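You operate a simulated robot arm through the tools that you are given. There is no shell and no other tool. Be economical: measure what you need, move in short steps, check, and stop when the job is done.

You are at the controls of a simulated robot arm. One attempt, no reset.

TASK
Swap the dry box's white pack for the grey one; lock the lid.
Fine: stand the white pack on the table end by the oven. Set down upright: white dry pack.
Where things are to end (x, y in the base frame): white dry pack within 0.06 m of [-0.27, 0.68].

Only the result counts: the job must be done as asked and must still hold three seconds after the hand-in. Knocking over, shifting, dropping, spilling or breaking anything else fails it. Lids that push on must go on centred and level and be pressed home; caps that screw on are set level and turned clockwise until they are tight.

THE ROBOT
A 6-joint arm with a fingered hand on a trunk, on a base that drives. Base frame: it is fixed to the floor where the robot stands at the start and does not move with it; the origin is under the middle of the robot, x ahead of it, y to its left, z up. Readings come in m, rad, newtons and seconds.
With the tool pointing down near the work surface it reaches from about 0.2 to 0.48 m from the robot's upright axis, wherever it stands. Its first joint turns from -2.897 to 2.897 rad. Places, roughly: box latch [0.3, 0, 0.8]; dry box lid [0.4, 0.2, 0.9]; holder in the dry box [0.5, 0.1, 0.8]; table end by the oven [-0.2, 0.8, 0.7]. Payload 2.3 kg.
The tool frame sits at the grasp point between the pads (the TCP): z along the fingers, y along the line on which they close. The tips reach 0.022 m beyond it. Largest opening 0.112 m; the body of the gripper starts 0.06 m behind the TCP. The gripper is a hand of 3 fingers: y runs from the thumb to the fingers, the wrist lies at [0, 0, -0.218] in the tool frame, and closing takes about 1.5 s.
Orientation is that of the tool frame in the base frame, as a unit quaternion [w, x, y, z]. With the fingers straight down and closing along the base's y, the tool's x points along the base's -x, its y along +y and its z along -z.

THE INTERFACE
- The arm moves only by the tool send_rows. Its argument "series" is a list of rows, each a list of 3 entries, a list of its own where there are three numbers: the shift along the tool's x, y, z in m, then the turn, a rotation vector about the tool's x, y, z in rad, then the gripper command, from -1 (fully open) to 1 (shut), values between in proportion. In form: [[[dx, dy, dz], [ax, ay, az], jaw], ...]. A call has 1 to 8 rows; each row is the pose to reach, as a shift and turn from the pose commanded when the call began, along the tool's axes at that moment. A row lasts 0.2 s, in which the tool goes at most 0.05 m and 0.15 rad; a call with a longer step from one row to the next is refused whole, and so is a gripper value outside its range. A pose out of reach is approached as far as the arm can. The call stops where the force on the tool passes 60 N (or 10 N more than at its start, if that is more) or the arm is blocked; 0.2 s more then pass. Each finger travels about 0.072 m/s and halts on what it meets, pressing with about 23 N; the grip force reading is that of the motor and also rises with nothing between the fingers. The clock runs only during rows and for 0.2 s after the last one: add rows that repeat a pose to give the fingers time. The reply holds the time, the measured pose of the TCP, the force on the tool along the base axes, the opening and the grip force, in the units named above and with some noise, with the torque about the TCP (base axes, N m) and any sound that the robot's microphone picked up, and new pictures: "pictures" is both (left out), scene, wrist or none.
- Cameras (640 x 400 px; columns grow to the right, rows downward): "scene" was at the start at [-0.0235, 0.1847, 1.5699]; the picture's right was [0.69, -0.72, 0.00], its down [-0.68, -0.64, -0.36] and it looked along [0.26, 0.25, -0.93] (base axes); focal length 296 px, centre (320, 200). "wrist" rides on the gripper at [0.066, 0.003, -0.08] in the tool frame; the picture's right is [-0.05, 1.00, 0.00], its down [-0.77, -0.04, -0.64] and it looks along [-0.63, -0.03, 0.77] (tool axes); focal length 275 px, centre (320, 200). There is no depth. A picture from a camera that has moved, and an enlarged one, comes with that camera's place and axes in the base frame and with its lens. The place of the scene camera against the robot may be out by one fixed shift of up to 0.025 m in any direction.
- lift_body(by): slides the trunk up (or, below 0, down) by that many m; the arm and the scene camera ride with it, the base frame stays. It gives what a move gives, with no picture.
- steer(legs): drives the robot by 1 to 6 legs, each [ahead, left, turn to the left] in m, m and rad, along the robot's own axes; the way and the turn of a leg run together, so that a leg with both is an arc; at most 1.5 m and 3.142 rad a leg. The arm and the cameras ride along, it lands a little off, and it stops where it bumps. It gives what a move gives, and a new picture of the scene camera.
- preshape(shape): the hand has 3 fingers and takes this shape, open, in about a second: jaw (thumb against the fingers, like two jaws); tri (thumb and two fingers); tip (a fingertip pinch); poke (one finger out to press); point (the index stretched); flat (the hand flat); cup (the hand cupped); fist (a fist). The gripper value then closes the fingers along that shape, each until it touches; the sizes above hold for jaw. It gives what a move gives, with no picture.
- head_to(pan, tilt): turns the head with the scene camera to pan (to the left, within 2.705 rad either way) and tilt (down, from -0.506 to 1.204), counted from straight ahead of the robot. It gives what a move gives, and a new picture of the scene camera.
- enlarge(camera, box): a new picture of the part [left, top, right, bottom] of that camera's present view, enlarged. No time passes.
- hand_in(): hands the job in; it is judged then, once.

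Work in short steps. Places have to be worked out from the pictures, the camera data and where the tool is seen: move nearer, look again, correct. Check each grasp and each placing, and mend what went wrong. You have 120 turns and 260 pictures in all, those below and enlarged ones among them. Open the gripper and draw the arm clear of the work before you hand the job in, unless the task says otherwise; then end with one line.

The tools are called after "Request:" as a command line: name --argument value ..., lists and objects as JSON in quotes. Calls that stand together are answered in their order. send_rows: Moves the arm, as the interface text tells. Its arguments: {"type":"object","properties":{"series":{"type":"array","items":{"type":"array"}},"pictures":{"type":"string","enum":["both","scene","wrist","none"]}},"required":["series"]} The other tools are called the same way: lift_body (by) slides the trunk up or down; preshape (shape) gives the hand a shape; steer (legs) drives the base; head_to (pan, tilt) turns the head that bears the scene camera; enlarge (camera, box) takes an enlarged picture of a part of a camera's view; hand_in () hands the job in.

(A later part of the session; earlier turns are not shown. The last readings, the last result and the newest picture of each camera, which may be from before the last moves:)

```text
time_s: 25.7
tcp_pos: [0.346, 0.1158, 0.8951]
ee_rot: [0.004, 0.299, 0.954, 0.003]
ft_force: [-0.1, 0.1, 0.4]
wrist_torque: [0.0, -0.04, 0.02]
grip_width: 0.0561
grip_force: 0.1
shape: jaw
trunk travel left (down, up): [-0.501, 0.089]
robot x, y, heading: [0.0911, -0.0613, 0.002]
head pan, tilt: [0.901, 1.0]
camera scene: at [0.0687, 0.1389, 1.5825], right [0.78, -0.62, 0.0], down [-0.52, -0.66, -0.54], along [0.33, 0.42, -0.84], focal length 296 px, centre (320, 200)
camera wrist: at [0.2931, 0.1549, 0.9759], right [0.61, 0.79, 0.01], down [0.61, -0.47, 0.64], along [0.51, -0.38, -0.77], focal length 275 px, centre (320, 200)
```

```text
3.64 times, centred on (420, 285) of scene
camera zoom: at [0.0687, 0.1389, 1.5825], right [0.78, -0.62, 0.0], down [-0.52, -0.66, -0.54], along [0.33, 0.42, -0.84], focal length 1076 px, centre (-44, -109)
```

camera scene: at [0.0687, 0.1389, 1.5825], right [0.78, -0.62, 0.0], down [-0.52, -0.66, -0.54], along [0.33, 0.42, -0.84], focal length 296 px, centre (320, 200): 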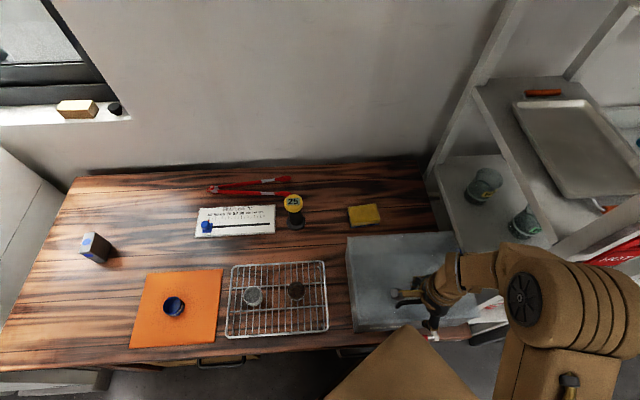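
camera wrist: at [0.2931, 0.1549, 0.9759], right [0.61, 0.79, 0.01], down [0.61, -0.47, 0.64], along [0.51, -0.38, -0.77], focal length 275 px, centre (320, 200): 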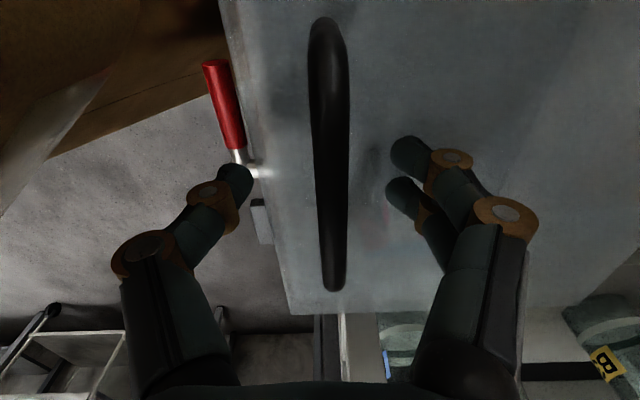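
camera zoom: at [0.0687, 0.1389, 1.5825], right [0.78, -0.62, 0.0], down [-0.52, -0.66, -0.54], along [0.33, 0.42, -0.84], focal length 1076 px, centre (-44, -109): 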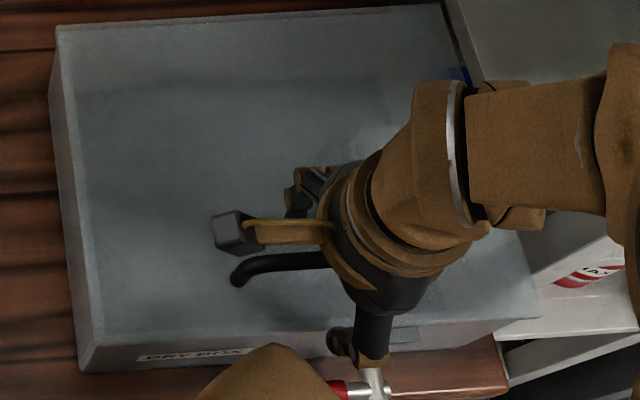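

The bar lies between thumb and fingers. I close on it.

Request:
send_rows --series '[[[0, 0.003, 0], [0, 0, 0], 0.5], [[0, 0.003, 0], [0, 0, 0], 1], [[0, 0.003, 0], [0, 0, 0], 1], [[0, 0.003, 0], [0, 0, 0], 1], [[0, 0.003, 0], [0, 0, 0], 1]]' --pictures "wrist"

```text
time_s: 26.9
tcp_pos: [0.3476, 0.1187, 0.897]
ee_rot: [0.004, 0.299, 0.954, 0.002]
ft_force: [-2.1, -2.5, -1.2]
wrist_torque: [0.0, -0.08, -0.01]
grip_width: 0.0001
grip_force: 22.8
shape: jaw
trunk travel left (down, up): [-0.501, 0.089]
robot x, y, heading: [0.0879, -0.064, 0.0]
head pan, tilt: [0.901, 1.0]
camera wrist: at [0.2948, 0.157, 0.9769], right [0.61, 0.79, 0.01], down [0.61, -0.47, 0.64], along [0.51, -0.38, -0.77], focal length 275 px, centre (320, 200)
```

wrist: 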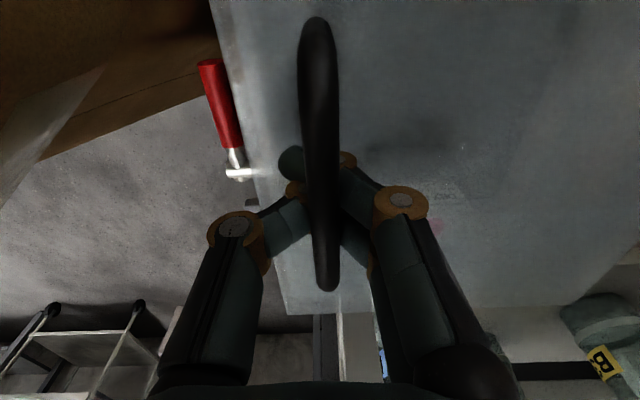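

The fingers closed beneath the bar, hooking it. I lift slowly along the lid's arc and check.

Request:
send_rows --series '[[[0, 0.002, -0.008], [0, 0, 0], 1], [[0, 0.004, -0.016], [0, 0, 0], 1], [[0, 0.008, -0.028], [0, 0, 0], 1], [[0, 0.013, -0.04], [0, 0, 0], 1]]' --pictures "both"

```text
time_s: 27.9
tcp_pos: [0.3547, 0.1306, 0.9365]
ee_rot: [0.003, 0.299, 0.954, 0.003]
ft_force: [1.4, -1.5, -3.7]
wrist_torque: [-0.02, 0.01, 0.01]
grip_width: 0.0001
grip_force: 22.9
shape: jaw
trunk travel left (down, up): [-0.501, 0.089]
robot x, y, heading: [0.0888, -0.0618, 0.002]
head pan, tilt: [0.901, 1.0]
camera scene: at [0.0693, 0.1384, 1.5825], right [0.78, -0.62, 0.0], down [-0.52, -0.66, -0.54], along [0.33, 0.42, -0.84], focal length 296 px, centre (320, 200)
camera wrist: at [0.3023, 0.1688, 1.016], right [0.61, 0.79, 0.01], down [0.61, -0.47, 0.64], along [0.51, -0.38, -0.77], focal length 275 px, centre (320, 200)
```

scene: 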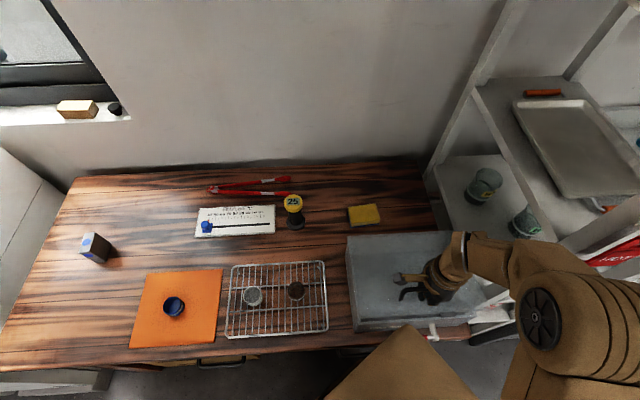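
wrist: 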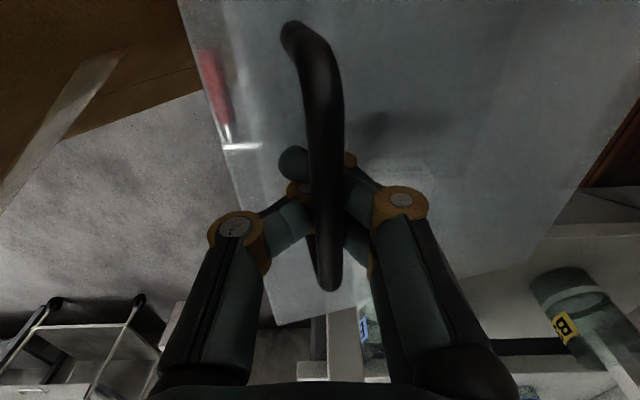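

The lid lifts easily. Continue along the arc.

Request:
send_rows --series '[[[0, 0.012, -0.022], [0, 0, 0], 1], [[0, 0.025, -0.04], [0, 0, 0], 1], [[0, 0.035, -0.05], [0, 0, 0], 1], [[0, 0.046, -0.06], [0, 0, 0], 1], [[0, 0.058, -0.068], [0, 0, 0], 1], [[0, 0.07, -0.076], [0, 0, 0], 1]]' --pictures "both"

```text
time_s: 29.3
tcp_pos: [0.3962, 0.1901, 1.0129]
ee_rot: [0.003, 0.297, 0.955, 0.001]
ft_force: [5.7, 6.4, -16.6]
wrist_torque: [-0.19, 0.16, -0.04]
grip_width: 0.0001
grip_force: 22.9
shape: jaw
trunk travel left (down, up): [-0.501, 0.089]
robot x, y, heading: [0.0861, -0.0649, 0.006]
head pan, tilt: [0.901, 1.0]
camera scene: at [0.0717, 0.1419, 1.582], right [0.78, -0.62, 0.0], down [-0.52, -0.66, -0.54], along [0.33, 0.42, -0.84], focal length 296 px, centre (320, 200)
camera wrist: at [0.3431, 0.2276, 1.0931], right [0.61, 0.79, 0.0], down [0.61, -0.47, 0.64], along [0.51, -0.39, -0.77], focal length 275 px, centre (320, 200)
```

scene: 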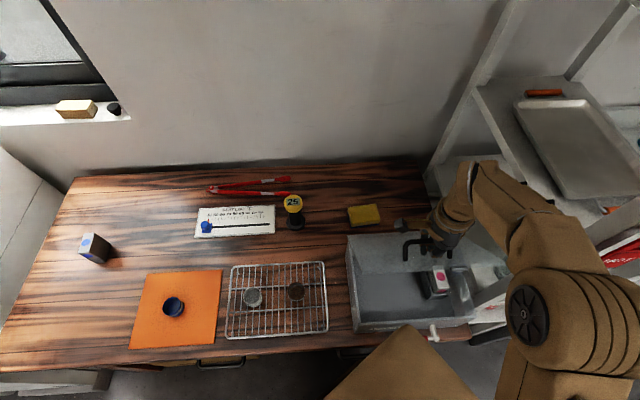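
wrist: 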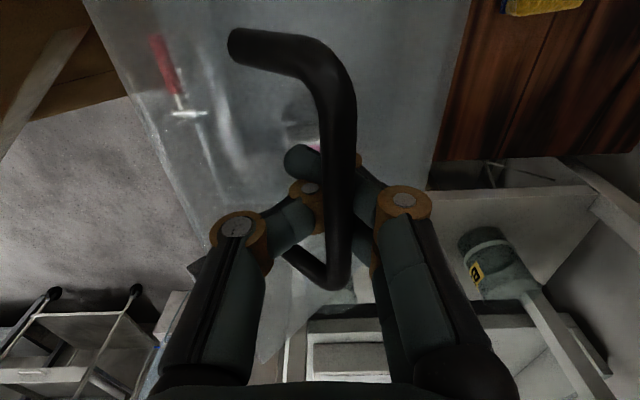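

The lid is around 55°; forces say I should go more backward than upward. Continue.

Request:
send_rows --series '[[[0, 0.015, 0.002], [0, 0, 0], 1], [[0, 0.03, 0.002], [0, 0, 0], 1], [[0, 0.045, 0.002], [0, 0, 0], 1], [[0, 0.06, 0.003], [0, 0, 0], 1]]' --pictures "both"

```text
time_s: 30.3
tcp_pos: [0.4289, 0.2347, 1.013]
ee_rot: [0.004, 0.298, 0.955, 0.003]
ft_force: [-1.0, -1.9, 1.5]
wrist_torque: [0.05, 0.0, 0.0]
grip_width: 0.0
grip_force: 23.3
shape: jaw
trunk travel left (down, up): [-0.501, 0.089]
robot x, y, heading: [0.0913, -0.0608, 0.005]
head pan, tilt: [0.901, 1.0]
camera scene: at [0.0682, 0.1382, 1.5826], right [0.78, -0.62, 0.0], down [-0.52, -0.66, -0.54], along [0.34, 0.42, -0.84], focal length 296 px, centre (320, 200)
camera wrist: at [0.3765, 0.2739, 1.0921], right [0.61, 0.79, 0.01], down [0.61, -0.47, 0.64], along [0.51, -0.38, -0.77], focal length 275 px, centre (320, 200)
```

scene: 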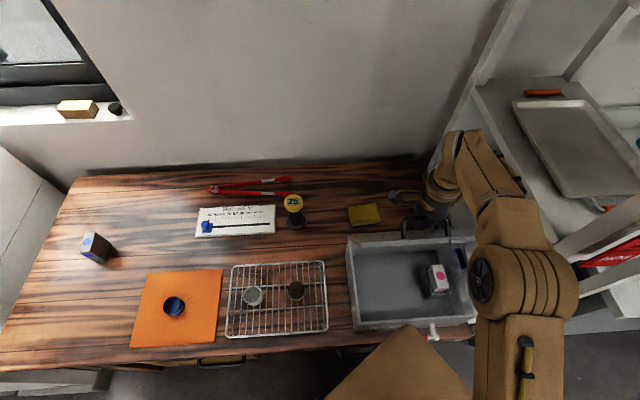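
wrist: 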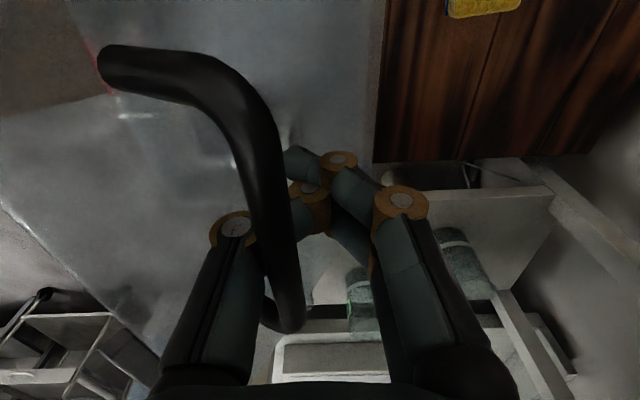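

Lid is at ~75° and the hand is between bar and lid. I keep pushing back until it passes vertical.

Request:
send_rows --series '[[[0, 0.015, 0.001], [0, 0, 0], 1], [[0, 0.03, 0.002], [0, 0, 0], 1], [[0, 0.045, 0.004], [0, 0, 0], 1], [[0, 0.06, 0.006], [0, 0, 0], 1]]' --pictures "both"

```text
time_s: 31.3
tcp_pos: [0.4412, 0.2659, 1.004]
ee_rot: [0.003, 0.3, 0.954, 0.003]
ft_force: [-0.7, -1.3, 0.7]
wrist_torque: [0.05, -0.01, 0.01]
grip_width: 0.0
grip_force: 23.1
shape: jaw
out of reach, approached as far as the arm can: row 3, 4
trunk travel left (down, up): [-0.501, 0.089]
robot x, y, heading: [0.0872, -0.0655, -0.002]
head pan, tilt: [0.901, 1.0]
camera scene: at [0.0686, 0.138, 1.5826], right [0.78, -0.62, 0.0], down [-0.52, -0.66, -0.54], along [0.34, 0.42, -0.84], focal length 296 px, centre (320, 200)
camera wrist: at [0.3892, 0.3031, 1.0855], right [0.61, 0.79, 0.01], down [0.61, -0.47, 0.64], along [0.51, -0.38, -0.77], focal length 275 px, centre (320, 200)
```

scene: 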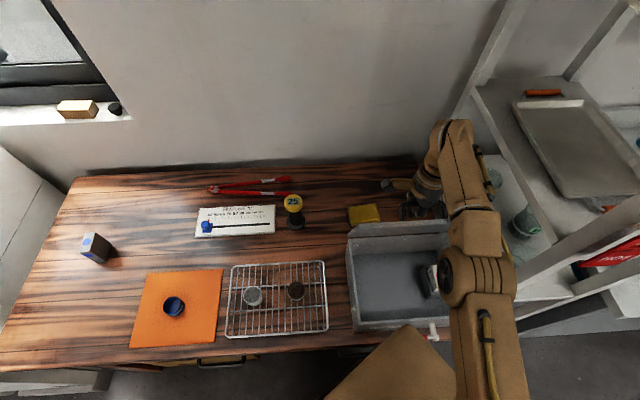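
wrist: 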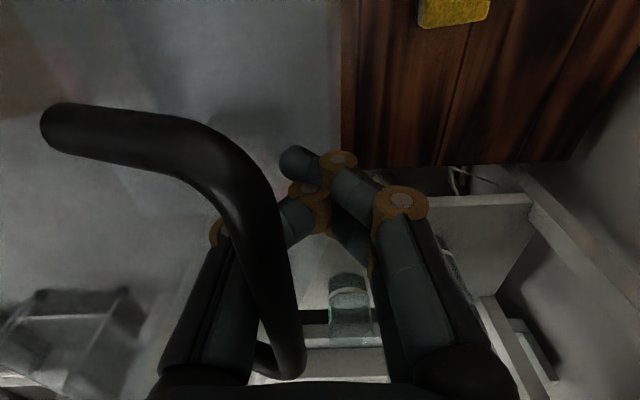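

I'm at reach limit; let me look closely at the lid's angle.

Request:
enlarge --camera "scene" --box '[330, 120, 530, 340]'

```text
1.82 times, centred on (430, 230) of scene
camera zoom: at [0.0686, 0.138, 1.5826], right [0.78, -0.62, 0.0], down [-0.52, -0.66, -0.54], along [0.34, 0.42, -0.84], focal length 538 px, centre (120, 146)
```

zoom: 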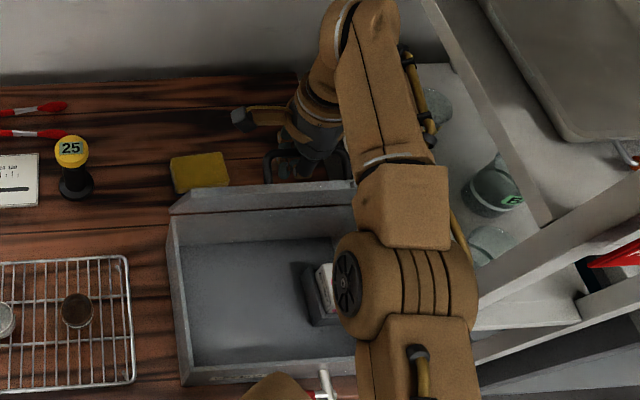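

The lid is ~78°. I tilt the hand (fingers pointing back, parallel to the lid), which extends reach, and push on.

Request:
send_rows --series '[[[0, 0.0, 0], [-0.1, 0, 0], 1], [[0, 0.005, 0], [-0.2, 0, 0], 1], [[0, 0.015, 0.0], [-0.3, 0, 0], 1], [[0, 0.03, 0.0], [-0.4, 0, 0], 1], [[0, 0.045, 0.0], [-0.45, 0, 0], 1]]' --pictures "both"

Request:
enlarge --camera "scene" --box '[330, 120, 530, 340]'

```text
time_s: 32.5
tcp_pos: [0.468, 0.3051, 1.004]
ee_rot: [0.07, 0.29, 0.93, 0.216]
ft_force: [-0.3, -2.0, 0.0]
wrist_torque: [0.02, -0.02, 0.02]
grip_width: 0.0
grip_force: 23.1
shape: jaw
trunk travel left (down, up): [-0.501, 0.089]
robot x, y, heading: [0.0933, -0.0619, 0.005]
head pan, tilt: [0.901, 1.0]
camera scene: at [0.0684, 0.1385, 1.5825], right [0.78, -0.62, 0.0], down [-0.52, -0.66, -0.54], along [0.34, 0.42, -0.84], focal length 296 px, centre (320, 200)
camera wrist: at [0.395, 0.3143, 1.0778], right [0.55, 0.71, 0.44], down [0.45, -0.7, 0.56], along [0.7, -0.11, -0.7], focal length 275 px, centre (320, 200)
```

scene: 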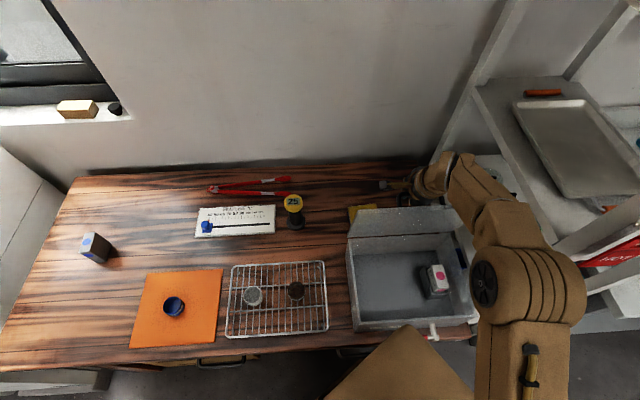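
wrist: 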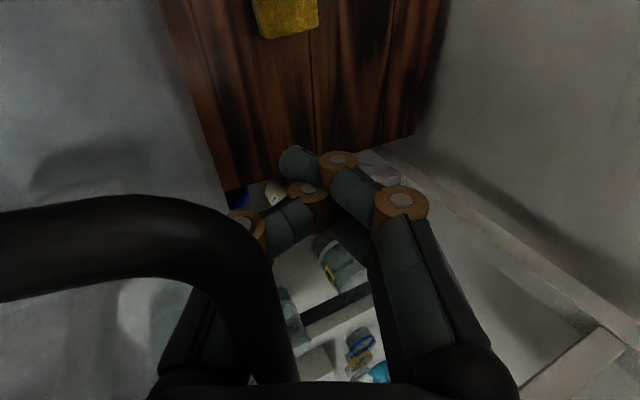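

```text
1.82 times, centred on (430, 230) of scene
camera zoom: at [0.0684, 0.1385, 1.5825], right [0.78, -0.62, 0.0], down [-0.52, -0.66, -0.54], along [0.34, 0.42, -0.84], focal length 538 px, centre (120, 146)
```

zoom: 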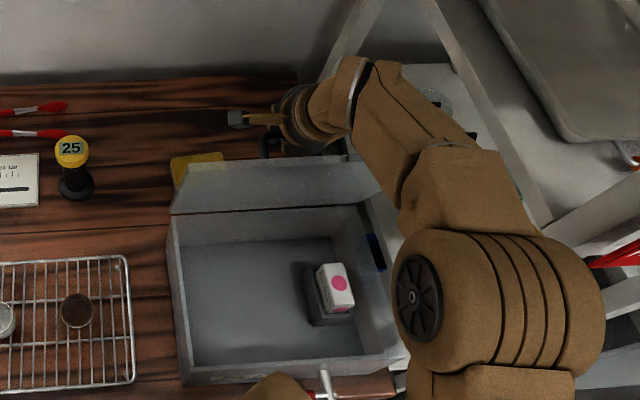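

The lid is near vertical now. I pull the bar a further few cm back and slightly down so it tips past vertical.

Request:
send_rows --series '[[[0, 0.012, 0.007], [0, 0, 0], 1], [[0, 0.024, 0.016], [0, 0, 0], 1], [[0, 0.036, 0.024], [0, 0, 0], 1], [[0, 0.045, 0.033], [0, 0, 0], 1]]' --pictures "both"

Request:
enlarge --camera "scene" --box '[330, 120, 530, 340]'

```text
time_s: 33.5
tcp_pos: [0.497, 0.3459, 0.9972]
ee_rot: [0.07, 0.29, 0.929, 0.217]
ft_force: [0.2, -5.2, 8.8]
wrist_torque: [-0.97, 0.83, 0.18]
grip_width: 0.0
grip_force: 23.4
shape: jaw
out of reach, approached as far as the arm can: row 4
trunk travel left (down, up): [-0.501, 0.089]
robot x, y, heading: [0.0875, -0.0645, 0.002]
head pan, tilt: [0.901, 1.0]
camera scene: at [0.0674, 0.1363, 1.583], right [0.78, -0.62, 0.0], down [-0.52, -0.66, -0.54], along [0.34, 0.43, -0.84], focal length 296 px, centre (320, 200)
camera wrist: at [0.4244, 0.3542, 1.0698], right [0.55, 0.71, 0.44], down [0.45, -0.7, 0.56], along [0.7, -0.11, -0.7], focal length 275 px, centre (320, 200)
```

scene: 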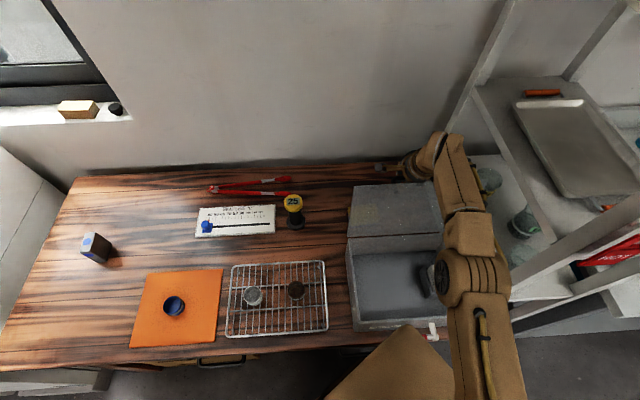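
wrist: 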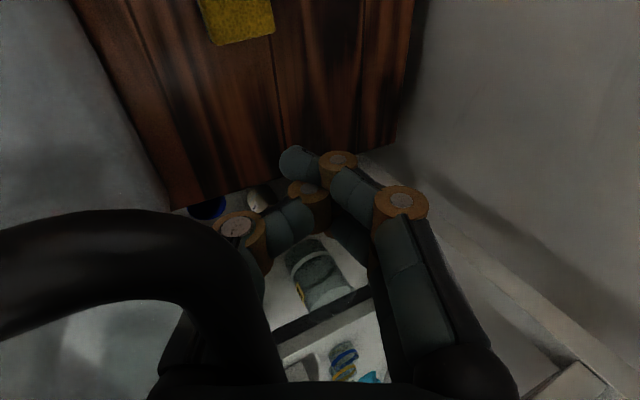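

```text
1.82 times, centred on (430, 230) of scene
camera zoom: at [0.0674, 0.1363, 1.583], right [0.78, -0.62, 0.0], down [-0.52, -0.66, -0.54], along [0.34, 0.43, -0.84], focal length 538 px, centre (120, 146)
```

zoom: 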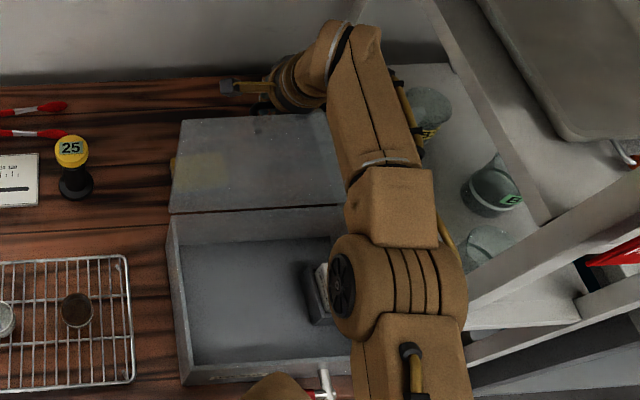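

The lid is ~102°, past vertical. I open the fingers slightly and watch the lid.

Request:
send_rows --series '[[[0, 0.0, 0.0], [0, 0, 0], 0.6], [[0, 0.0, 0.0], [0, 0, 0], 0.6], [[0, 0.007, -0.03], [0, 0, 0], 0.6], [[0, 0.014, -0.06], [0, 0, 0], 0.6]]' --pictures "both"

```text
time_s: 34.5
tcp_pos: [0.4914, 0.3369, 1.0504]
ee_rot: [0.069, 0.292, 0.93, 0.211]
ft_force: [-6.4, -6.2, -35.9]
wrist_torque: [0.98, -0.68, -0.04]
grip_width: 0.0456
grip_force: 0.1
shape: jaw
trunk travel left (down, up): [-0.501, 0.089]
robot x, y, heading: [0.0898, -0.0609, 0.001]
head pan, tilt: [0.901, 1.0]
camera scene: at [0.0719, 0.1424, 1.5812], right [0.78, -0.62, 0.0], down [-0.52, -0.66, -0.54], along [0.33, 0.42, -0.84], focal length 296 px, centre (320, 200)
camera wrist: at [0.4191, 0.3474, 1.1241], right [0.55, 0.71, 0.43], down [0.46, -0.69, 0.56], along [0.7, -0.11, -0.71], focal length 275 px, centre (320, 200)
```

scene: 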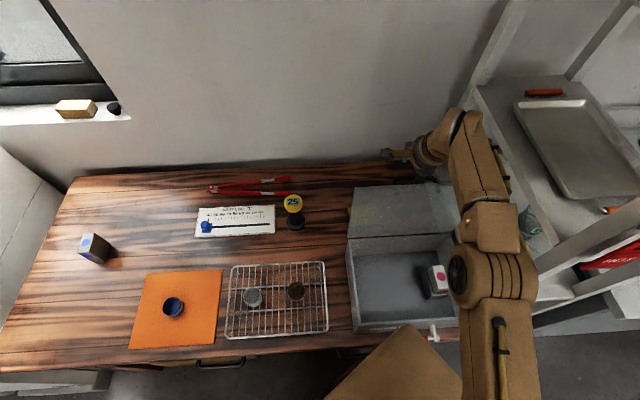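
wrist: 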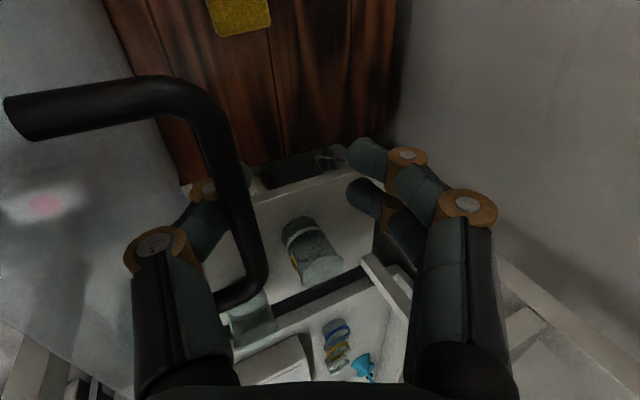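

The thumb tip is caught under the bar. I lower a bit to relieve, then open further.

Request:
send_rows --series '[[[0, -0.004, 0.018], [0, 0, 0], 0.3], [[0, -0.004, 0.018], [0, 0, 0], -0.2], [[0, -0.004, 0.018], [0, 0, 0], -0.6], [[0, -0.004, 0.018], [0, 0, 0], -0.6]]' --pictures "both"

```text
time_s: 35.5
tcp_pos: [0.4926, 0.3386, 1.0371]
ee_rot: [0.07, 0.29, 0.93, 0.216]
ft_force: [0.1, 1.3, 0.7]
wrist_torque: [-0.03, 0.01, -0.01]
grip_width: 0.0895
grip_force: 0.0
shape: jaw
trunk travel left (down, up): [-0.501, 0.089]
robot x, y, heading: [0.0897, -0.0636, -0.001]
head pan, tilt: [0.901, 1.0]
camera scene: at [0.0687, 0.1389, 1.5825], right [0.78, -0.62, 0.0], down [-0.52, -0.66, -0.54], along [0.33, 0.42, -0.84], focal length 296 px, centre (320, 200)
camera wrist: at [0.4197, 0.3485, 1.1116], right [0.55, 0.71, 0.44], down [0.45, -0.7, 0.56], along [0.7, -0.11, -0.7], focal length 275 px, centre (320, 200)
```

scene: 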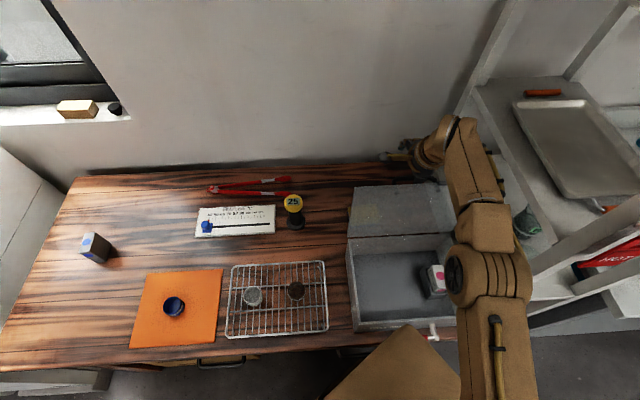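
wrist: 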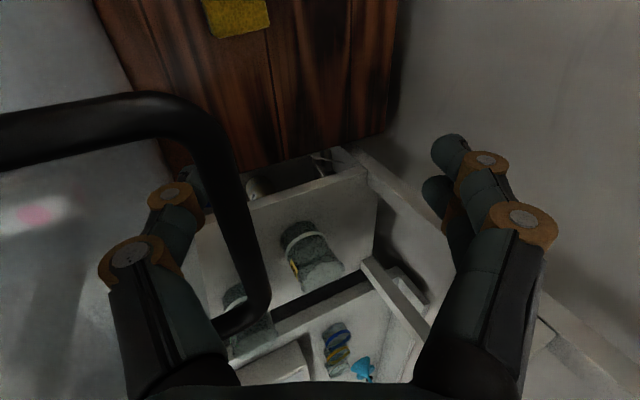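

Forces are zero and the lid rests open. I withdraw upward along the lid plane.

Request:
send_rows --series '[[[0, 0.005, -0.02], [0, 0, 0], -0.6], [[0, 0.01, -0.04], [0, 0, 0], -0.6], [[0, 0.016, -0.065], [0, 0, 0], -0.6], [[0, 0.022, -0.09], [0, 0, 0], -0.6]]' --pictures "both"

```text
time_s: 36.5
tcp_pos: [0.4773, 0.3202, 1.1239]
ee_rot: [0.071, 0.291, 0.929, 0.216]
ft_force: [-0.4, 0.6, 0.4]
wrist_torque: [-0.01, 0.01, 0.02]
grip_width: 0.0896
grip_force: 0.0
shape: jaw
out of reach, approached as far as the arm can: row 4
trunk travel left (down, up): [-0.501, 0.089]
robot x, y, heading: [0.0919, -0.0643, -0.001]
head pan, tilt: [0.901, 1.0]
camera scene: at [0.0683, 0.1384, 1.5825], right [0.78, -0.62, 0.0], down [-0.52, -0.66, -0.54], along [0.34, 0.42, -0.84], focal length 296 px, centre (320, 200)
camera wrist: at [0.4051, 0.3298, 1.1978], right [0.55, 0.71, 0.44], down [0.45, -0.7, 0.56], along [0.7, -0.11, -0.7], focal length 275 px, centre (320, 200)
```

scene: 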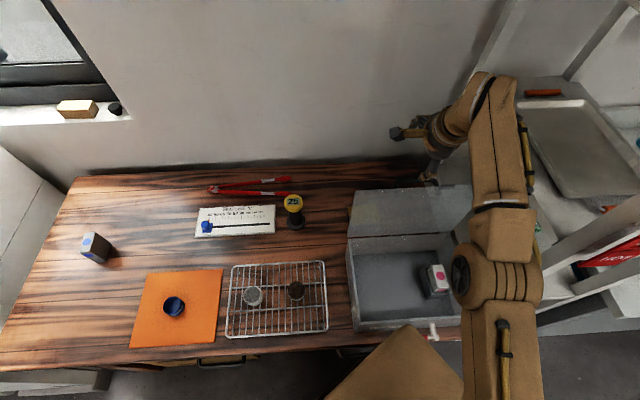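
wrist: 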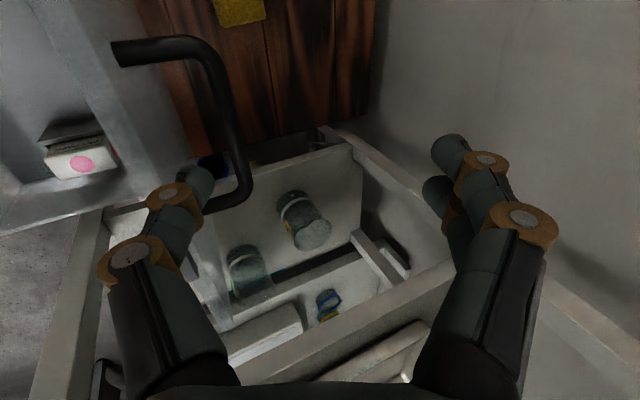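

The hand is clear above the lid. I move it forward over the white pack and straighten it.

Request:
send_rows --series '[[[0, -0.04, -0.02], [0, 0, 0], -0.6], [[-0.01, -0.08, -0.035], [0, 0, 0], -0.6], [[-0.03, -0.115, -0.03], [0.1, 0, 0], -0.6], [[-0.05, -0.145, -0.02], [0.22, 0, 0], -0.6], [[-0.07, -0.165, -0.01], [0.34, 0, 0], -0.6], [[-0.088, -0.18, -0.005], [0.46, 0, 0], -0.6]]' --pictures "both"

Request:
enlarge --camera "wrist" --box '[200, 20, 440, 200]'

```text
time_s: 37.9
tcp_pos: [0.4723, 0.1524, 1.1332]
ee_rot: [-0.005, 0.299, 0.954, -0.012]
ft_force: [-0.1, 0.1, -0.3]
wrist_torque: [-0.04, 0.03, -0.02]
grip_width: 0.0896
grip_force: 0.0
shape: jaw
out of reach, approached as far as the arm can: row 1, 2, 3, 4, 5, 6
trunk travel left (down, up): [-0.501, 0.089]
robot x, y, heading: [0.0895, -0.0615, 0.003]
head pan, tilt: [0.901, 1.0]
camera scene: at [0.0701, 0.1401, 1.5823], right [0.78, -0.62, 0.0], down [-0.52, -0.66, -0.54], along [0.33, 0.42, -0.84], focal length 296 px, centre (320, 200)
camera wrist: at [0.4209, 0.1914, 1.2139], right [0.61, 0.79, -0.03], down [0.62, -0.46, 0.63], along [0.49, -0.4, -0.77], focal length 275 px, centre (320, 200)
```

scene: 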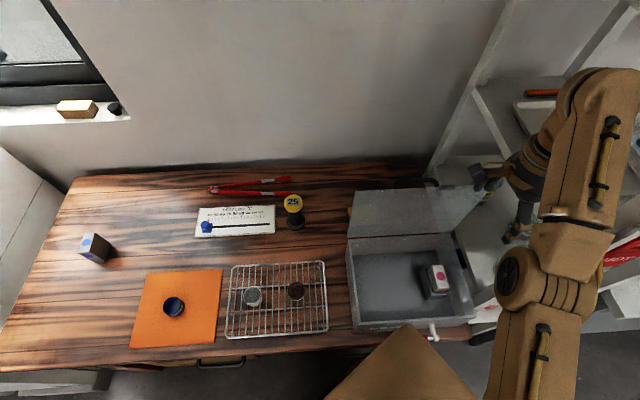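
wrist: 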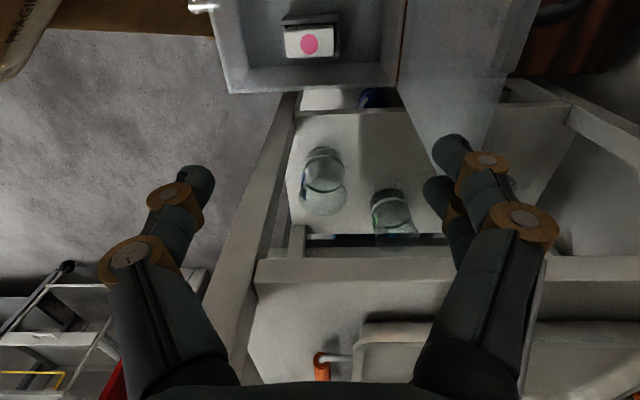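

```text
2.22 times, centred on (320, 110) of wrist
camera zoom: at [0.4209, 0.1914, 1.2139], right [0.61, 0.79, -0.03], down [0.62, -0.46, 0.63], along [0.49, -0.4, -0.77], focal length 612 px, centre (320, 400)
```

zoom: 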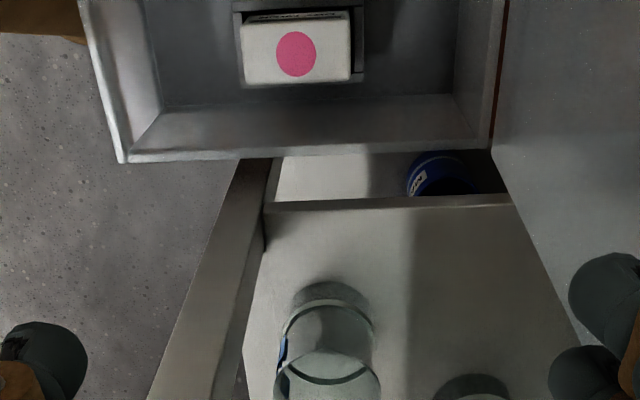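

The white pack top is ≈0.060 (depth) × 0.032 m at (0.460, 0.134), aligned with the box. I descend over it partway.

Request:
send_rows --series '[[[0, -0.01, 0.02], [-0.012, 0, 0], -1], [[0, -0.02, 0.05], [-0.025, 0, 0], -1], [[0, -0.0217, 0.09], [-0.025, 0, 0], -1], [[0, -0.0217, 0.12], [-0.025, 0, 0], -1]]' --pictures "both"

```text
time_s: 38.9
tcp_pos: [0.4757, 0.1432, 1.1486]
ee_rot: [0.004, 0.299, 0.954, 0.008]
ft_force: [-0.3, 0.2, -0.4]
wrist_torque: [0.01, 0.01, 0.01]
grip_width: 0.112
grip_force: 0.0
shape: jaw
out of reach, approached as far as the arm can: row 1, 2, 3, 4
trunk travel left (down, up): [-0.501, 0.089]
robot x, y, heading: [0.0922, -0.0631, 0.004]
head pan, tilt: [0.901, 1.0]
camera scene: at [0.0685, 0.1387, 1.5825], right [0.78, -0.62, 0.0], down [-0.52, -0.66, -0.54], along [0.33, 0.42, -0.84], focal length 296 px, centre (320, 200)
camera wrist: at [0.422, 0.1809, 1.2306], right [0.61, 0.79, 0.02], down [0.6, -0.48, 0.64], along [0.52, -0.38, -0.77], focal length 275 px, centre (320, 200)
```

scene: 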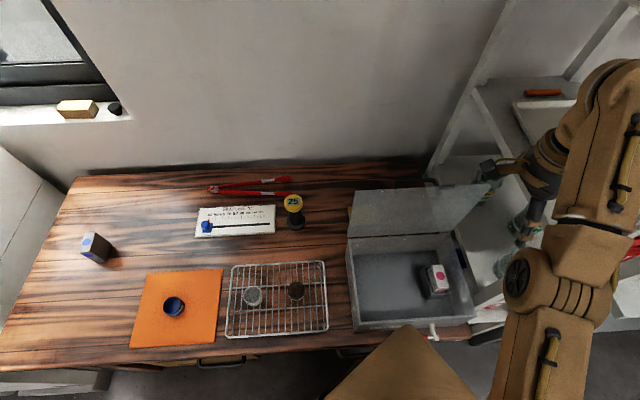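
wrist: 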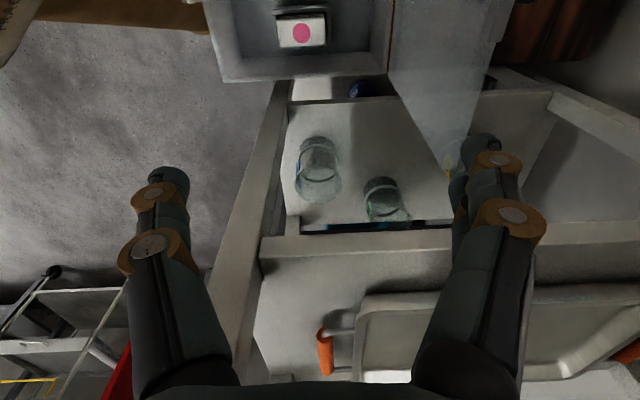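

The arm seems stuck against a joint limit on this path. I move left and toward the robot to get back to a free configuration.

Request:
send_rows --series '[[[0.04, -0.02, 0.0], [0, 0, 0], -1], [[0.08, -0.04, 0.0], [0, 0, 0], -1], [[0.11, -0.06, 0.02], [0, 0, 0], -1], [[0.11, -0.06, 0.06], [0, 0, 0], -1]]' --pictures "scene"

```text
time_s: 39.9
tcp_pos: [0.4095, 0.2057, 1.1571]
ee_rot: [0.014, 0.284, 0.958, -0.026]
ft_force: [0.3, -1.2, -0.3]
wrist_torque: [-0.01, 0.03, 0.03]
grip_width: 0.1119
grip_force: 0.1
shape: jaw
out of reach, approached as far as the arm can: row 1, 2, 3, 4
trunk travel left (down, up): [-0.501, 0.089]
robot x, y, heading: [0.0877, -0.0601, 0.002]
head pan, tilt: [0.901, 1.0]
camera scene: at [0.0694, 0.1385, 1.5825], right [0.78, -0.62, 0.0], down [-0.52, -0.66, -0.54], along [0.33, 0.42, -0.84], focal length 296 px, centre (320, 200)
```

scene: 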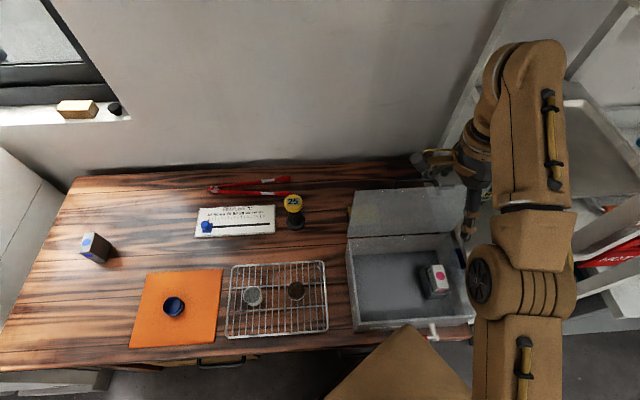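

Possibly the arm is stuck fully stretched (singular). I try a straight, larger downward and inward command.

Request:
send_rows --series '[[[0.0, -0.03, 0.035], [0, 0, 0], -1], [[0.0, -0.06, 0.07], [0, 0, 0], -1], [[0.0, -0.09, 0.1], [0, 0, 0], -1], [[0.0, -0.12, 0.13], [0, 0, 0], -1], [[0.0, -0.15, 0.16], [0, 0, 0], -1], [[0.0, -0.15, 0.16], [0, 0, 0], -1]]' --pictures "scene"

```text
time_s: 41.3
tcp_pos: [0.3287, 0.0706, 1.0027]
ee_rot: [0.015, 0.284, 0.958, -0.026]
ft_force: [-1.0, -0.3, 0.2]
wrist_torque: [0.02, 0.02, 0.01]
grip_width: 0.1119
grip_force: 0.0
shape: jaw
trunk travel left (down, up): [-0.501, 0.089]
robot x, y, heading: [0.0879, -0.064, -0.002]
head pan, tilt: [0.901, 1.0]
camera scene: at [0.0688, 0.1391, 1.5824], right [0.78, -0.62, 0.0], down [-0.52, -0.66, -0.54], along [0.33, 0.42, -0.84], focal length 296 px, centre (320, 200)
```

scene: 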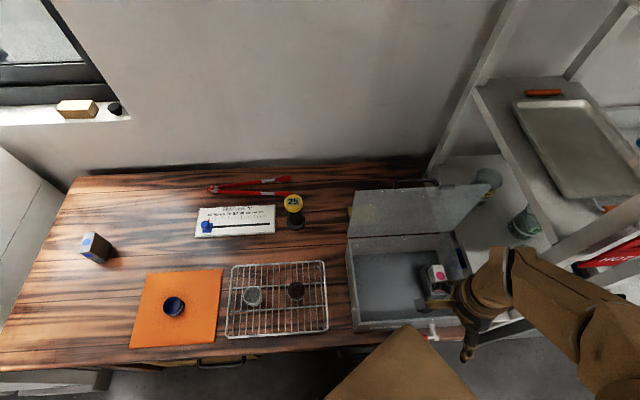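

Free again. I level the hand and move above the pack at z≈1.0 to inspect it.

Request:
send_rows --series '[[[-0.02, 0.035, 0], [-0.013, 0.015, 0.01], -1], [[-0.04, 0.07, 0], [-0.027, 0.03, 0.02], -1], [[-0.056, 0.1, 0.0], [-0.041, 0.044, 0.033], -1], [[-0.069, 0.127, 0.0], [-0.041, 0.044, 0.033], -1]]' --pictures "both"

Request:
enlarge --camera "wrist" --box '[200, 20, 440, 200]'

```text
time_s: 42.3
tcp_pos: [0.4538, 0.1362, 1.0032]
ee_rot: [-0.001, 0.3, 0.954, 0.0]
ft_force: [-0.1, 0.4, -0.1]
wrist_torque: [0.03, 0.02, 0.0]
grip_width: 0.1118
grip_force: 0.0
shape: jaw
trunk travel left (down, up): [-0.501, 0.089]
robot x, y, heading: [0.0863, -0.0637, 0.001]
head pan, tilt: [0.901, 1.0]
camera scene: at [0.069, 0.139, 1.5824], right [0.78, -0.62, 0.0], down [-0.52, -0.66, -0.54], along [0.33, 0.42, -0.84], focal length 296 px, centre (320, 200)
camera wrist: at [0.403, 0.1746, 1.0839], right [0.61, 0.79, 0.0], down [0.61, -0.47, 0.64], along [0.5, -0.39, -0.77], focal length 275 px, centre (320, 200)
```

scene: 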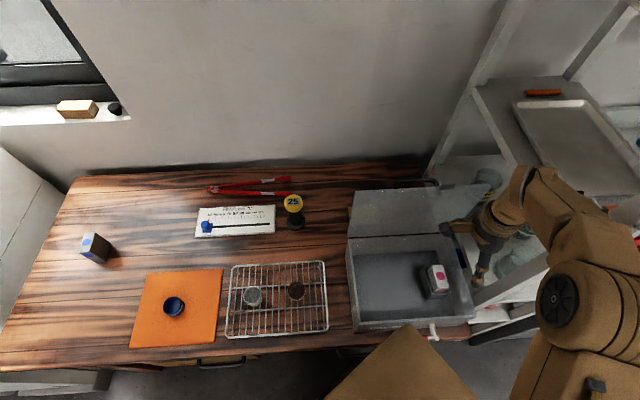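
wrist: 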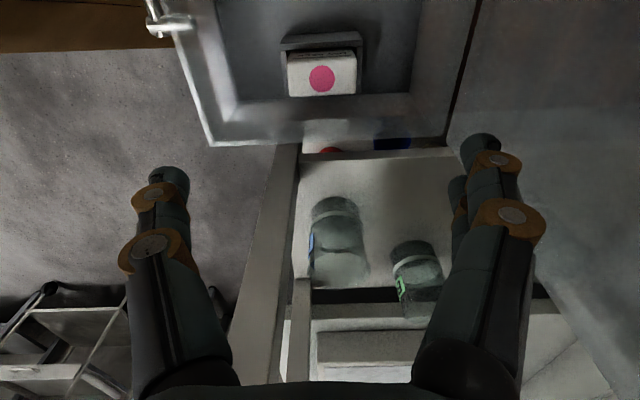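

```text
2.22 times, centred on (320, 110) of wrist
camera zoom: at [0.403, 0.1746, 1.0839], right [0.61, 0.79, 0.0], down [0.61, -0.47, 0.64], along [0.5, -0.39, -0.77], focal length 612 px, centre (320, 400)
```

zoom: 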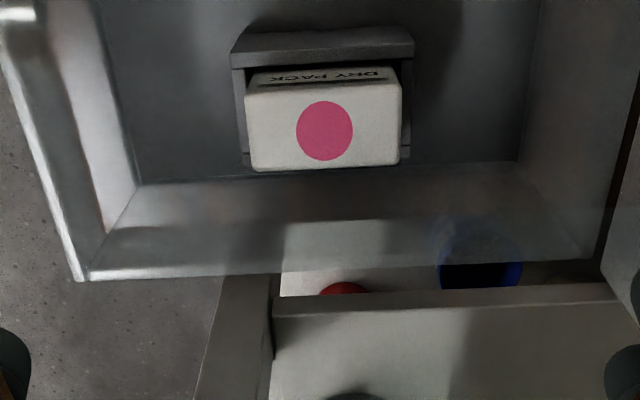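

Pack top ≈(0.461, 0.131, 0.825), protruding ≥25 mm above the holder. I centre and descend partway with opening ~0.085.

Request:
send_rows --series '[[[-0.009, 0.001, 0.03], [0, 0, 0], -0.55], [[-0.009, 0.001, 0.07], [0, 0, 0], -0.55], [[-0.009, 0.001, 0.105], [0, 0, 0], -0.55], [[-0.009, 0.001, 0.14], [0, 0, 0], -0.55]]' --pictures "both"

```text
time_s: 43.3
tcp_pos: [0.4629, 0.1334, 0.8661]
ee_rot: [0.001, 0.3, 0.954, 0.0]
ft_force: [-0.1, 0.8, 0.2]
wrist_torque: [-0.03, 0.0, -0.02]
grip_width: 0.0871
grip_force: 0.1
shape: jaw
trunk travel left (down, up): [-0.501, 0.089]
robot x, y, heading: [0.0876, -0.0649, 0.004]
head pan, tilt: [0.901, 1.0]
camera scene: at [0.0689, 0.1389, 1.5825], right [0.78, -0.62, 0.0], down [-0.52, -0.66, -0.54], along [0.33, 0.42, -0.84], focal length 296 px, centre (320, 200)
camera wrist: at [0.4113, 0.1719, 0.9465], right [0.61, 0.79, 0.0], down [0.61, -0.47, 0.64], along [0.5, -0.39, -0.77], focal length 275 px, centre (320, 200)
```

scene: 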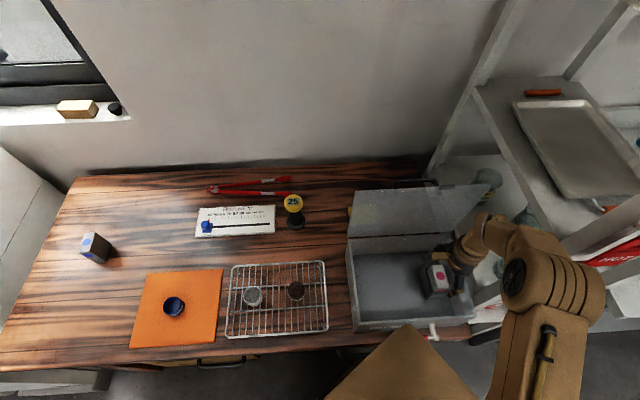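
wrist: 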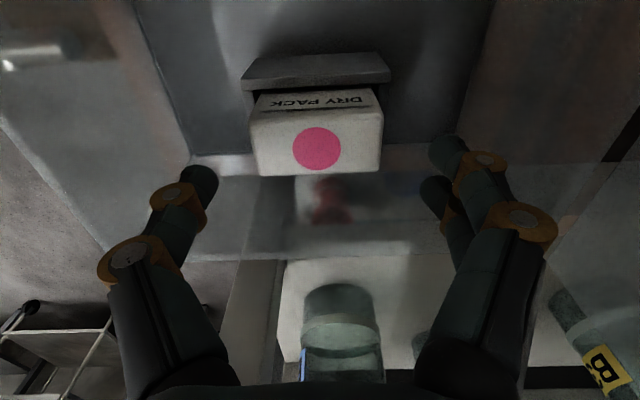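

Aligned. I descend to z≈0.822 and close on the pack.

Request:
send_rows --series '[[[-0.001, -0.002, 0.02], [0, 0, 0], -0.5], [[-0.001, -0.002, 0.036], [0, 0, 0], -0.5], [[-0.001, -0.002, 0.044], [0, 0, 0], -0.5], [[-0.001, -0.002, 0.044], [0, 0, 0], 0.2], [[-0.001, -0.002, 0.044], [0, 0, 0], 0.2], [[-0.001, -0.002, 0.044], [0, 0, 0], 0.2]]' --pictures "wrist"

```text
time_s: 44.7
tcp_pos: [0.4638, 0.1328, 0.8209]
ee_rot: [0.001, 0.3, 0.954, 0.001]
ft_force: [5.6, 2.8, 22.1]
wrist_torque: [0.33, -0.31, -0.06]
grip_width: 0.0564
grip_force: 23.3
shape: jaw
trunk travel left (down, up): [-0.501, 0.089]
robot x, y, heading: [0.0938, -0.0593, 0.0]
head pan, tilt: [0.901, 1.0]
camera wrist: at [0.4112, 0.1707, 0.9023], right [0.61, 0.79, 0.0], down [0.61, -0.47, 0.64], along [0.51, -0.39, -0.77], focal length 275 px, centre (320, 200)
```

wrist: 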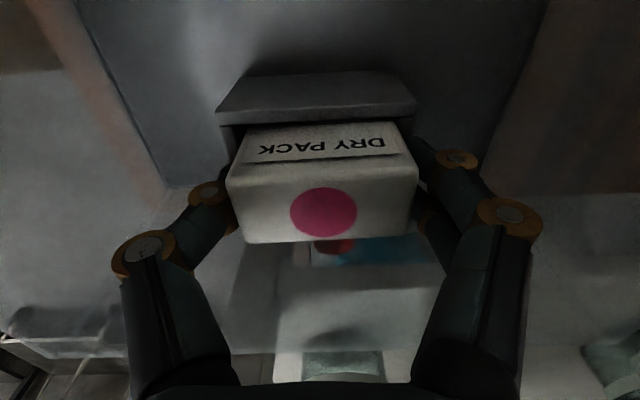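

Pack gripped (width 0.056). I lift it straight up.

Request:
send_rows --series '[[[0, 0, -0.012], [0, 0, 0], 0.5], [[0, 0, -0.03], [0, 0, 0], 0.5], [[0, 0, -0.06], [0, 0, 0], 0.5], [[0, 0, -0.1], [0, 0, 0], 0.5], [[0, 0, -0.14], [0, 0, 0], 0.5]]' --pictures "both"

```text
time_s: 45.9
tcp_pos: [0.4639, 0.1316, 0.9596]
ee_rot: [0.0, 0.299, 0.954, 0.0]
ft_force: [-0.1, 0.5, -0.9]
wrist_torque: [0.01, 0.0, 0.03]
grip_width: 0.0516
grip_force: 23.2
shape: jaw
trunk travel left (down, up): [-0.501, 0.089]
robot x, y, heading: [0.0875, -0.0605, 0.002]
head pan, tilt: [0.901, 1.0]
camera scene: at [0.0682, 0.1384, 1.5825], right [0.78, -0.62, 0.0], down [-0.52, -0.66, -0.54], along [0.34, 0.42, -0.84], focal length 296 px, centre (320, 200)
camera wrist: at [0.4126, 0.1696, 1.0406], right [0.61, 0.79, 0.0], down [0.61, -0.47, 0.64], along [0.5, -0.39, -0.77], focal length 275 px, centre (320, 200)
```

scene: 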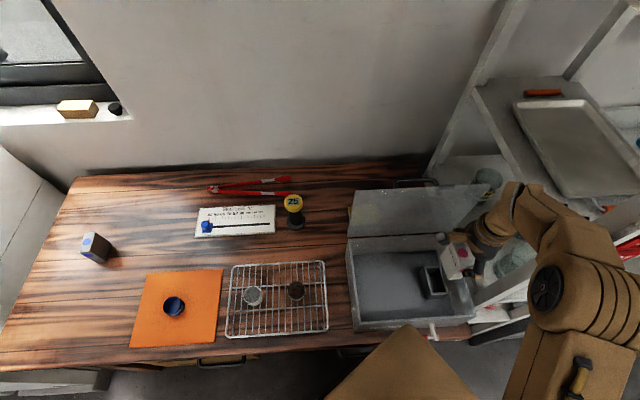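
wrist: 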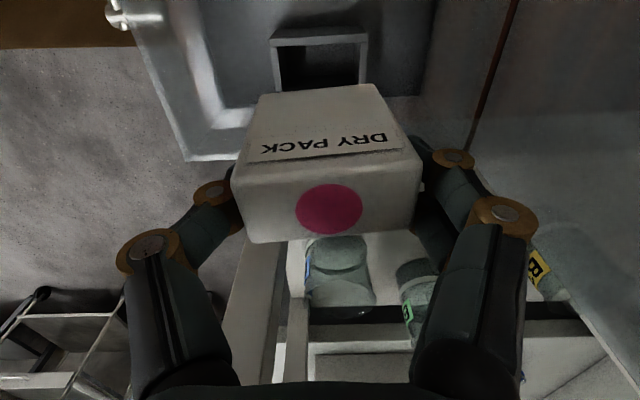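

White pack is out, upright in the grip. I raise it and pull it toward the robot before driving left.

Request:
send_rows --series '[[[0.0, -0.0, -0.04], [0, 0, 0], 0.6], [[0.01, -0.02, -0.08], [0, 0, 0], 0.6], [[0.025, -0.05, -0.1], [0, 0, 0], 0.6], [[0.04, -0.08, -0.1], [0, 0, 0], 0.6], [[0.055, -0.102, -0.1], [0, 0, 0], 0.6]]' --pictures "none"

Request:
steer --legs '[[-0.273, 0.191, 0], [-0.273, 0.191, 0]]'

```text
time_s: 47.1
tcp_pos: [0.3592, 0.0775, 1.0611]
ee_rot: [0.001, 0.301, 0.954, 0.0]
ft_force: [-0.3, 0.4, -1.8]
wrist_torque: [-0.02, -0.03, -0.01]
grip_width: 0.0514
grip_force: 22.8
shape: jaw
trunk travel left (down, up): [-0.501, 0.089]
robot x, y, heading: [0.0896, -0.0592, 0.005]
head pan, tilt: [0.901, 1.0]
```

```text
time_s: 51.1
tcp_pos: [-0.1948, 0.4653, 1.0616]
ee_rot: [0.0, 0.301, 0.954, 0.0]
ft_force: [-0.7, -0.3, -0.3]
wrist_torque: [-0.03, -0.01, -0.03]
grip_width: 0.0515
grip_force: 23.1
shape: jaw
trunk travel left (down, up): [-0.501, 0.089]
robot x, y, heading: [-0.4672, 0.3243, -0.002]
head pan, tilt: [0.901, 1.0]
camera scene: at [-0.4864, 0.5266, 1.5824], right [0.78, -0.62, 0.0], down [-0.52, -0.66, -0.54], along [0.34, 0.42, -0.84], focal length 296 px, centre (320, 200)
```

scene: 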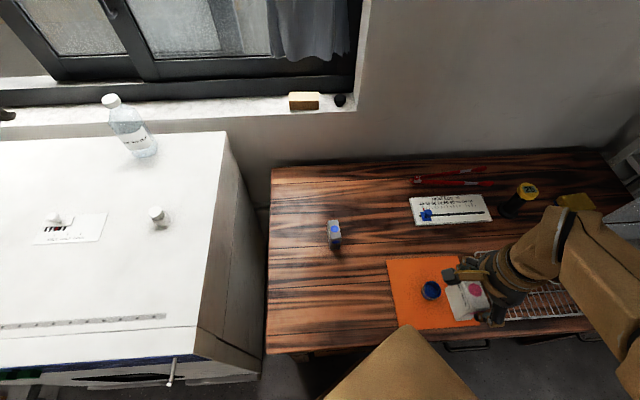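

The robot is parked near the table's oven end; grey pack at ≈(-0.218, 0.785). I carry the white pack over the target, aiming (-0.28, 0.665).

Request:
send_rows --series '[[[0.035, 0.022, 0.0], [0, 0, 0], 0.6], [[0.07, 0.044, 0.0], [0, 0, 0], 0.6], [[0.105, 0.066, 0.0], [0, 0, 0], 0.6], [[0.14, 0.088, 0.0], [0, 0, 0], 0.6], [[0.175, 0.11, 0.02], [0, 0, 0], 0.6], [[0.184, 0.115, 0.06], [0, 0, 0], 0.6], [[0.184, 0.115, 0.1], [0, 0, 0], 0.6], [[0.184, 0.115, 0.14], [0, 0, 0], 0.6]]' --pictures "both"

```text
time_s: 52.9
tcp_pos: [-0.28, 0.6616, 0.9182]
ee_rot: [0.0, 0.301, 0.954, -0.001]
ft_force: [-0.7, -0.1, -1.1]
wrist_torque: [-0.04, 0.0, -0.02]
grip_width: 0.0515
grip_force: 22.7
shape: jaw
trunk travel left (down, up): [-0.501, 0.089]
robot x, y, heading: [-0.466, 0.3266, 0.002]
head pan, tilt: [0.901, 1.0]
camera scene: at [-0.4855, 0.5268, 1.5824], right [0.78, -0.62, 0.0], down [-0.52, -0.66, -0.54], along [0.34, 0.42, -0.84], focal length 296 px, centre (320, 200)
camera wrist: at [-0.3318, 0.7003, 0.9989], right [0.61, 0.79, 0.0], down [0.61, -0.47, 0.64], along [0.5, -0.39, -0.77], focal length 275 px, centre (320, 200)
```

scene: 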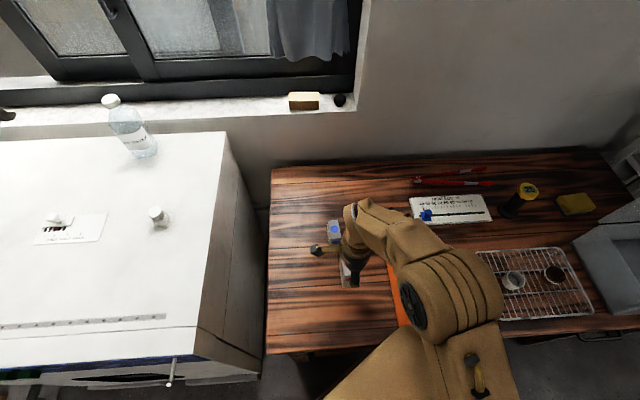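
wrist: 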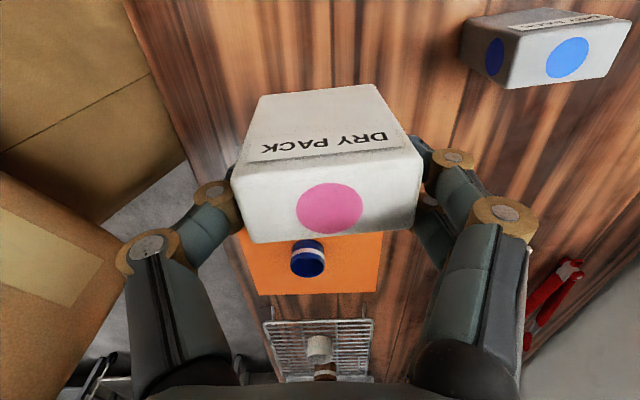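

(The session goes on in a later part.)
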